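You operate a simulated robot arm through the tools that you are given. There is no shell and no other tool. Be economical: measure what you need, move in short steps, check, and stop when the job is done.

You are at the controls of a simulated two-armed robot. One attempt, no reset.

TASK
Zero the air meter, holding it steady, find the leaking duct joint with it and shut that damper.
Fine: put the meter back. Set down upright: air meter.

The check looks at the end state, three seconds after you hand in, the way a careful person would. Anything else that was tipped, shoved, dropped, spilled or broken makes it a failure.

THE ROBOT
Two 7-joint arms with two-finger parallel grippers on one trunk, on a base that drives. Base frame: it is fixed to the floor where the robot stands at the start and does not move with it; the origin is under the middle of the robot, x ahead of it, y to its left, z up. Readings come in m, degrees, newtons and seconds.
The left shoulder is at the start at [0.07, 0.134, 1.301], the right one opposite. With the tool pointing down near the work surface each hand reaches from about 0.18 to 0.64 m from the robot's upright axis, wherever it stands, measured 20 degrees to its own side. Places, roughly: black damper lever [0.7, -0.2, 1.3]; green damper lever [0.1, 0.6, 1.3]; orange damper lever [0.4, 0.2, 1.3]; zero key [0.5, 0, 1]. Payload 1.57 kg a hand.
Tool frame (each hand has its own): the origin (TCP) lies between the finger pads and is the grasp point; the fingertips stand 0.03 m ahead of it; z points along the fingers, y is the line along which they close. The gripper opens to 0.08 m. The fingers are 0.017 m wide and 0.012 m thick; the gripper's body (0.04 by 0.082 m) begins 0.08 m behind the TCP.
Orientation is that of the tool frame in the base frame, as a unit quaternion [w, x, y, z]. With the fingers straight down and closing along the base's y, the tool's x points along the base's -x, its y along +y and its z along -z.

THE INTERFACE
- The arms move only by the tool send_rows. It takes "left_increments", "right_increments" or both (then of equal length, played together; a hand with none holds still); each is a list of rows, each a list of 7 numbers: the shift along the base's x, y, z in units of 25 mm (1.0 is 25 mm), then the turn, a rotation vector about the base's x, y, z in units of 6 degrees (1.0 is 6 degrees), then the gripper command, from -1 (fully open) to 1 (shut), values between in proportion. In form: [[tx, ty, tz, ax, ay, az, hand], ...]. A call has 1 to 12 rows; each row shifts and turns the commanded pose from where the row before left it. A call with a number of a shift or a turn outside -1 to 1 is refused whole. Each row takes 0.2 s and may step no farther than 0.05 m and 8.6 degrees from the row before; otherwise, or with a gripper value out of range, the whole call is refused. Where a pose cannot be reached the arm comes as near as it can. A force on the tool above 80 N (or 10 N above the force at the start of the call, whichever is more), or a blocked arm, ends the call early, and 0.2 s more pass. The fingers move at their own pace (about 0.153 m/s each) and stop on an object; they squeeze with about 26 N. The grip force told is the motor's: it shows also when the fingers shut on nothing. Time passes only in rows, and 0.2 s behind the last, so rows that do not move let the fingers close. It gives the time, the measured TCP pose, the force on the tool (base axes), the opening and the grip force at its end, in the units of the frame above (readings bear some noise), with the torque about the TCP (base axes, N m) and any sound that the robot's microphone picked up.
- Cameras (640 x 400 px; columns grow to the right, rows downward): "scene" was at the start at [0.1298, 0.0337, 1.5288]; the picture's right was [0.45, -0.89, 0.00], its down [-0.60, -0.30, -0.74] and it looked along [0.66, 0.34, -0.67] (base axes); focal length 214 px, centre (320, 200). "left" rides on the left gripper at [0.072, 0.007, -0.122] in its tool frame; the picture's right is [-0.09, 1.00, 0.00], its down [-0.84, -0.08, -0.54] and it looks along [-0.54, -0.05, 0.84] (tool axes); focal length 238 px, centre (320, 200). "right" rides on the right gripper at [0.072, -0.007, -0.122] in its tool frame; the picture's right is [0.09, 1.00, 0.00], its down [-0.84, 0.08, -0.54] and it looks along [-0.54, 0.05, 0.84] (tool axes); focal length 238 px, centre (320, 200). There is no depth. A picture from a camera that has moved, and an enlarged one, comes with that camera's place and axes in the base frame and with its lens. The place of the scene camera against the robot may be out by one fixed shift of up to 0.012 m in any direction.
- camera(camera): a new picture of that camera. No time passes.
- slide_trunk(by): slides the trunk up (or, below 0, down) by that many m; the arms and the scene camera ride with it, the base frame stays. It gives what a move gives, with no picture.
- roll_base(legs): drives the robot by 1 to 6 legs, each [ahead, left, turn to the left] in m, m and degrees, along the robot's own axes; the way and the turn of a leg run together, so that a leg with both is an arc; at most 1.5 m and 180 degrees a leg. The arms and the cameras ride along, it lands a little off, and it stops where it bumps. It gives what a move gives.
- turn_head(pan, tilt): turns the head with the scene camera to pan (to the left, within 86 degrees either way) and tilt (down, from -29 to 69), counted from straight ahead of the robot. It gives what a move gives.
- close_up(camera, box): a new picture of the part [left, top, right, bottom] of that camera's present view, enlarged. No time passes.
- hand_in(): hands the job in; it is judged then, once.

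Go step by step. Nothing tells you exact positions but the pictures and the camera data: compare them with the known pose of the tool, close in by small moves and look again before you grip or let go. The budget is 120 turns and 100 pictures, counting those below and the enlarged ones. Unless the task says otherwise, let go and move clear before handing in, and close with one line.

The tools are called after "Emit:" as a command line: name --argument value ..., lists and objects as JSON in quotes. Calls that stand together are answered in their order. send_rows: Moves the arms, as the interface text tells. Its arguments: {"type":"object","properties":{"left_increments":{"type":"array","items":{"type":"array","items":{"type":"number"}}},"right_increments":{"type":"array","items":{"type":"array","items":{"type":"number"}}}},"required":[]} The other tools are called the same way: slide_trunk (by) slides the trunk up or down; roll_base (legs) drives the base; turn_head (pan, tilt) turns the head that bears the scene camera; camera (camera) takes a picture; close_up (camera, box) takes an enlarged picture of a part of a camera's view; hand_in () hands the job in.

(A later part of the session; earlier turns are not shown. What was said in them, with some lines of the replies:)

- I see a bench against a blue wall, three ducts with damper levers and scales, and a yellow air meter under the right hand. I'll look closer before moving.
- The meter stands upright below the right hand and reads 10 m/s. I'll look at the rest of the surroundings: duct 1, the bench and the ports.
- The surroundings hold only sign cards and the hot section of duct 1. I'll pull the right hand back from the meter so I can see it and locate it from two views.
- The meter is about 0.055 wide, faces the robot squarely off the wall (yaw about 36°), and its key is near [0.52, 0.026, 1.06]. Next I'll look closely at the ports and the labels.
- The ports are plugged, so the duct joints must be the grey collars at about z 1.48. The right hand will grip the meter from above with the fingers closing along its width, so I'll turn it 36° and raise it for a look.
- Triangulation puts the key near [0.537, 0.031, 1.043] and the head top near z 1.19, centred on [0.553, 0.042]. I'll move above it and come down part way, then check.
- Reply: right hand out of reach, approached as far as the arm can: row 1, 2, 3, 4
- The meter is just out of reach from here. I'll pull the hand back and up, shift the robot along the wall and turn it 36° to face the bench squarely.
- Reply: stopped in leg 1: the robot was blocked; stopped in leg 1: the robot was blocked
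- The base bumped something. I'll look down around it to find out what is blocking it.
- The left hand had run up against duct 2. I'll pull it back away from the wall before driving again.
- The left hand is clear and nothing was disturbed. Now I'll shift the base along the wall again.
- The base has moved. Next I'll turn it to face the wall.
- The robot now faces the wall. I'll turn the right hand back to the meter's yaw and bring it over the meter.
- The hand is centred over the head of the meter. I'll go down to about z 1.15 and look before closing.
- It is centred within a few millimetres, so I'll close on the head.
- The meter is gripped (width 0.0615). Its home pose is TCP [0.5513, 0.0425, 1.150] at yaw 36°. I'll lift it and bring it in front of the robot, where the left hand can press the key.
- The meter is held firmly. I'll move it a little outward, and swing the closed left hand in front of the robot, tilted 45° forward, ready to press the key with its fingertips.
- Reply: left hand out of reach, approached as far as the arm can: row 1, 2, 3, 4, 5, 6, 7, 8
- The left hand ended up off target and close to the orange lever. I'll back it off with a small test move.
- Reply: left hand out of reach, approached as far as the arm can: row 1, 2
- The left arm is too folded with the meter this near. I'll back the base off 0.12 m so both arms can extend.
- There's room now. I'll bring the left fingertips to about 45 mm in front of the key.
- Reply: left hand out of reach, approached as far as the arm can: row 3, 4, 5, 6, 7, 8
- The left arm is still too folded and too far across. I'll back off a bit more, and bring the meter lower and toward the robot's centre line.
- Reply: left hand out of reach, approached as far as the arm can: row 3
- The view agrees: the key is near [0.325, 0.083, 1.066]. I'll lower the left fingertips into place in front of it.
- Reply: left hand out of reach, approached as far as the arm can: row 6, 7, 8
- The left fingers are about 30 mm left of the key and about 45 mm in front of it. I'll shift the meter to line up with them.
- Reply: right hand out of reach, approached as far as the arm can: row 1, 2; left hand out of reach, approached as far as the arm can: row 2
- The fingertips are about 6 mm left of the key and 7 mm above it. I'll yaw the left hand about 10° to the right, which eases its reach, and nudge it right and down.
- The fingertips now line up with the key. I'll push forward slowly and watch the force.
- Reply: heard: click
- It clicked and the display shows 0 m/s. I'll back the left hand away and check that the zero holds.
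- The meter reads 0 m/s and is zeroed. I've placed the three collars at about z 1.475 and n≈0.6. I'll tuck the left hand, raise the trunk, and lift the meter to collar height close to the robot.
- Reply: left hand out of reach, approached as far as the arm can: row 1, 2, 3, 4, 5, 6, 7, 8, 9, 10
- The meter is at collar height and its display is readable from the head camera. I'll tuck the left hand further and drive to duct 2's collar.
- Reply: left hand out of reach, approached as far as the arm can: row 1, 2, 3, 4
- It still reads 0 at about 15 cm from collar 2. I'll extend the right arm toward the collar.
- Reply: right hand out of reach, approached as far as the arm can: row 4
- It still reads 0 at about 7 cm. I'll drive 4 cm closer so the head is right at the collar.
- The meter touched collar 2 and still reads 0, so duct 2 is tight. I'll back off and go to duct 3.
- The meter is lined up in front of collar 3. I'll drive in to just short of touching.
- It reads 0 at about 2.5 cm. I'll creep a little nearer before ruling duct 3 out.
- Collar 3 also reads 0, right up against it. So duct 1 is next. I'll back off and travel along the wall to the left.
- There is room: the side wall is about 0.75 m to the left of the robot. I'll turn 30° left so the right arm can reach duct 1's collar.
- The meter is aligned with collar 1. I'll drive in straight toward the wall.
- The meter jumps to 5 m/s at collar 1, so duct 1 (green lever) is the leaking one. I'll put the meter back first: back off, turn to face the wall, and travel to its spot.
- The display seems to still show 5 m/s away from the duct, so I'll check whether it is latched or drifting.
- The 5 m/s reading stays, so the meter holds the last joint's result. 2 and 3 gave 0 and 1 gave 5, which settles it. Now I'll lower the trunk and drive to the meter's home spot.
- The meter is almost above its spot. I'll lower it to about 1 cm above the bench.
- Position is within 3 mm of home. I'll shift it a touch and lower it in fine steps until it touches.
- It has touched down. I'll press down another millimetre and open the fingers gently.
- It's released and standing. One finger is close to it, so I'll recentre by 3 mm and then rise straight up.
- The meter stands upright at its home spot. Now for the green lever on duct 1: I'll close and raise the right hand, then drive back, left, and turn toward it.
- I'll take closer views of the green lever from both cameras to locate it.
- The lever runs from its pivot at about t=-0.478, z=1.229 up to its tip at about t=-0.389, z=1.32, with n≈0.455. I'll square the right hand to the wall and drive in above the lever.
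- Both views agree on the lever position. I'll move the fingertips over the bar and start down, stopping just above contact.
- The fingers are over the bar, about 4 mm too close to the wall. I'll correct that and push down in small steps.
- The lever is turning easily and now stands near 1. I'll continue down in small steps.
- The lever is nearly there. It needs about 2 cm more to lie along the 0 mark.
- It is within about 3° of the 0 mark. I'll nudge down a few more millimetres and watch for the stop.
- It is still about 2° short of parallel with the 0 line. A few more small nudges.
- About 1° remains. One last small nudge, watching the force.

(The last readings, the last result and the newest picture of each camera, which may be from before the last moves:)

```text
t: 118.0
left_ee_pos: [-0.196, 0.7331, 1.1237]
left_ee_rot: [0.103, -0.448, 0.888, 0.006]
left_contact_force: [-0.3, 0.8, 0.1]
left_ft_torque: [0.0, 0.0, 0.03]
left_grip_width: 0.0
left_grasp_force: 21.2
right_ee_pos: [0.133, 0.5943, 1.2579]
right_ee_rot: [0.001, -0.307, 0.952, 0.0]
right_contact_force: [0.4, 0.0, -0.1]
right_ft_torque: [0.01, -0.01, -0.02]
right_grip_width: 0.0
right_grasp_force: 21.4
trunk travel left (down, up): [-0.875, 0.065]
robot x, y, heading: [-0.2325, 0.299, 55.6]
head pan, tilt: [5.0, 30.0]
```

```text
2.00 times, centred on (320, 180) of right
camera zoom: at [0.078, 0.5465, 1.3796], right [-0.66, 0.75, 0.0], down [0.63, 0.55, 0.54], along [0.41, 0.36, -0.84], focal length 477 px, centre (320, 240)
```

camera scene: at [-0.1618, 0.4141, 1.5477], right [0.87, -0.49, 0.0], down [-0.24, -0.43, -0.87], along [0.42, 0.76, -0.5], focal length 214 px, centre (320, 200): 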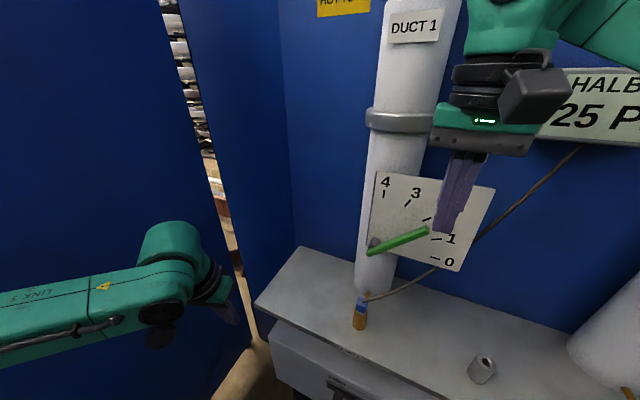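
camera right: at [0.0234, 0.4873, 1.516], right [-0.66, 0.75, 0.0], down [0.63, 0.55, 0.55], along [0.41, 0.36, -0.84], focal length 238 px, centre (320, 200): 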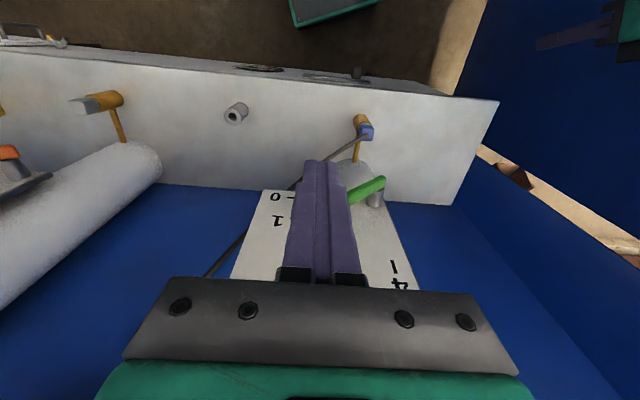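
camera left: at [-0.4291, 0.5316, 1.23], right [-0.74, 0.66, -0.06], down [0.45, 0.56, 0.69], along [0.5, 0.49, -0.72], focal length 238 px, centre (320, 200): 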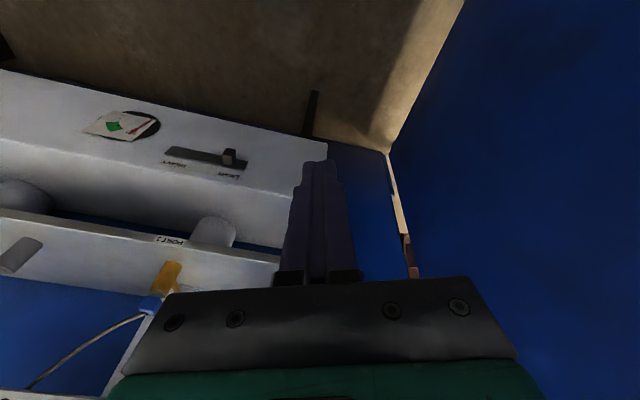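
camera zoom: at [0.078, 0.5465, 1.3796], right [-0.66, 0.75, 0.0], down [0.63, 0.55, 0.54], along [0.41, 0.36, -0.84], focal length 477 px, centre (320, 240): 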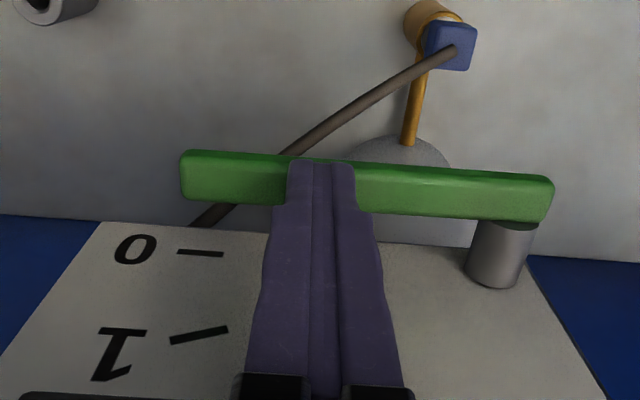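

It is practically at 0. I'll nudge one more millimetre, then rise clear and look at the lever unobstructed.

Emit:
send_rows --right_increments '[[0, 0, -0.05, 0, 0, 0, 1], [0, 0, 0, 0, 0, 0, 1], [0, 0, 0.5, 0, 0, 0, 1], [0, 0, 0.9, 0, 0, 0, 1], [0, 0, 0.9, 0, 0, 0, 1], [0, 0, 0.9, 0, 0, 0, 1], [-0.8, -0.6, 0.5, 0, 0, 0, 1], [-0.8, -0.6, 0, 0, 0, 0, 1], [-0.8, -0.6, 0, 0, 0, 0, 1], [-0.8, -0.6, 0, 0, 0, 0, 1], [0, 0, 0, 0, 0, 0, 1]]'

Emit:
close_up --camera "scene" --box '[340, 140, 540, 300]'

Emit:
close_up --camera "right" --box '[220, 80, 420, 280]'

```text
t: 120.4
left_ee_pos: [-0.1959, 0.7341, 1.1241]
left_ee_rot: [0.104, -0.448, 0.888, 0.007]
left_contact_force: [0.3, 0.4, -0.4]
left_ft_torque: [0.03, -0.03, -0.01]
left_grip_width: 0.0
left_grasp_force: 21.1
right_ee_pos: [0.0521, 0.5343, 1.349]
right_ee_rot: [0.0, -0.308, 0.952, 0.001]
right_contact_force: [0.3, -0.6, -0.3]
right_ft_torque: [-0.01, 0.01, 0.03]
right_grip_width: 0.0
right_grasp_force: 21.3
trunk travel left (down, up): [-0.875, 0.065]
robot x, y, heading: [-0.2388, 0.3022, 55.5]
head pan, tilt: [5.0, 30.0]
```

```text
2.50 times, centred on (440, 220) of scene
camera zoom: at [-0.1578, 0.4173, 1.5472], right [0.87, -0.49, 0.0], down [-0.24, -0.44, -0.87], along [0.42, 0.76, -0.5], focal length 536 px, centre (20, 150)
```

zoom: 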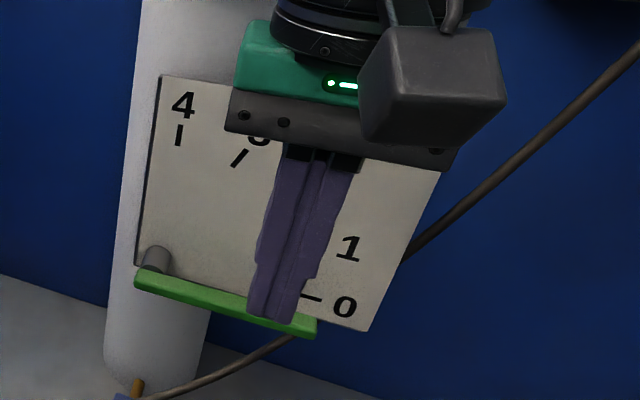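

```text
2.00 times, centred on (320, 180) of right
camera zoom: at [-0.0028, 0.4874, 1.4704], right [-0.66, 0.75, 0.0], down [0.63, 0.55, 0.54], along [0.41, 0.36, -0.84], focal length 477 px, centre (320, 240)
```

zoom: 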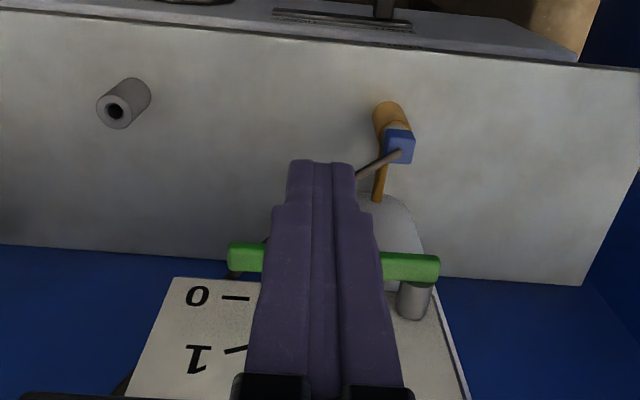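

The lever lies parallel with the plate's lower edge, at 0. I'll back the robot clear and take a last overview.

Emit:
roll_base --legs '[[-0.25, 0, 0]]'

Emit:
turn_head --pan -15 --tilt 28

Emit:
camera --camera "scene"

Emit:
turn_head --pan -50 --tilt 28

Emit:
camera --camera "scene"

```text
t: 122.3
left_ee_pos: [-0.3337, 0.5287, 1.123]
left_ee_rot: [0.102, -0.447, 0.889, 0.006]
left_contact_force: [1.0, 0.0, -0.6]
left_ft_torque: [0.02, 0.0, 0.03]
left_grip_width: 0.0
left_grasp_force: 21.7
right_ee_pos: [-0.0857, 0.3292, 1.3471]
right_ee_rot: [0.001, -0.304, 0.953, 0.0]
right_contact_force: [-0.1, 0.3, 0.0]
right_ft_torque: [-0.02, 0.02, 0.0]
right_grip_width: 0.0
right_grasp_force: 21.0
trunk travel left (down, up): [-0.875, 0.065]
robot x, y, heading: [-0.3763, 0.0965, 55.5]
head pan, tilt: [5.0, 30.0]
```

```text
t: 123.1
left_ee_pos: [-0.335, 0.526, 1.1247]
left_ee_rot: [0.102, -0.447, 0.889, 0.007]
left_contact_force: [0.0, 0.2, -1.0]
left_ft_torque: [-0.01, 0.04, 0.01]
left_grip_width: 0.0001
left_grasp_force: 20.7
right_ee_pos: [-0.0896, 0.3272, 1.3483]
right_ee_rot: [0.001, -0.305, 0.952, 0.0]
right_contact_force: [0.3, 0.2, -0.2]
right_ft_torque: [0.01, 0.0, -0.01]
right_grip_width: 0.0
right_grasp_force: 21.2
trunk travel left (down, up): [-0.875, 0.065]
robot x, y, heading: [-0.3782, 0.0935, 55.5]
head pan, tilt: [-15.0, 28.0]
```

```text
11 pictures are left
camera scene: at [-0.2747, 0.1898, 1.5505], right [0.65, -0.76, 0.0], down [-0.36, -0.3, -0.88], along [0.67, 0.57, -0.47], focal length 214 px, centre (320, 200)
```

scene: 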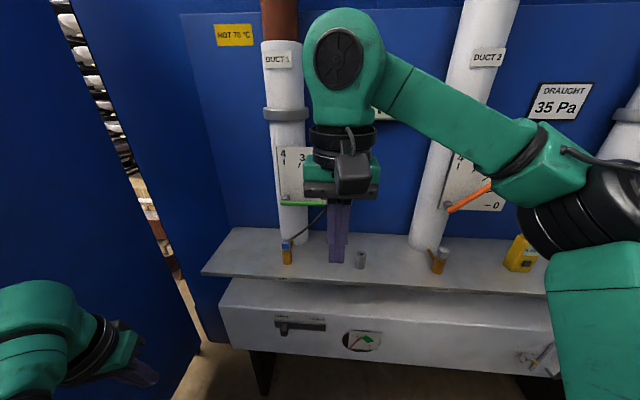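

```text
t: 124.1
left_ee_pos: [-0.3351, 0.528, 1.1243]
left_ee_rot: [0.102, -0.447, 0.889, 0.007]
left_contact_force: [0.1, -0.2, 0.0]
left_ft_torque: [0.02, 0.0, 0.03]
left_grip_width: 0.0001
left_grasp_force: 21.3
right_ee_pos: [-0.0878, 0.3279, 1.3494]
right_ee_rot: [0.0, -0.304, 0.953, 0.001]
right_contact_force: [0.4, 0.8, 1.1]
right_ft_torque: [0.02, 0.0, 0.01]
right_grip_width: 0.0
right_grasp_force: 21.5
trunk travel left (down, up): [-0.875, 0.065]
robot x, y, heading: [-0.3776, 0.096, 55.3]
head pan, tilt: [-50.0, 28.0]
```

```text
10 pictures are left
camera scene: at [-0.2525, 0.1406, 1.5503], right [0.1, -1.0, 0.0], down [-0.47, -0.05, -0.88], along [0.88, 0.09, -0.47], focal length 214 px, centre (320, 200)
```

scene: 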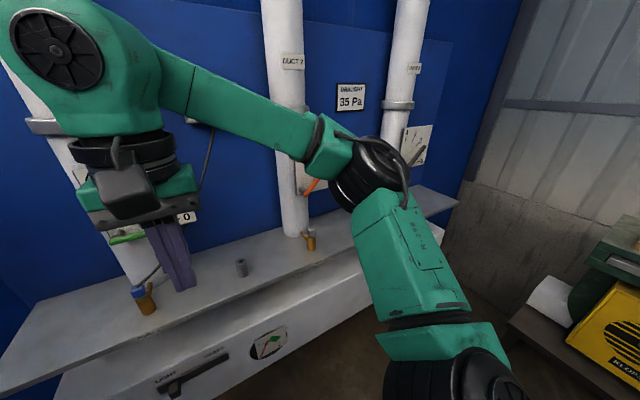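

The green lever is at 0, the orange and black levers are unmoved, the meter stands upright on its spot, and both hands are clear. I'm handing in.

Emit:
hand_in

```text
The job is handed in.
```

I zeroed the air meter and found the leak at duct 1's joint: it read 5 m/s there and 0 at ducts 2 and 3. I shut the green damper to 0 and stood the meter upright back on its spot.
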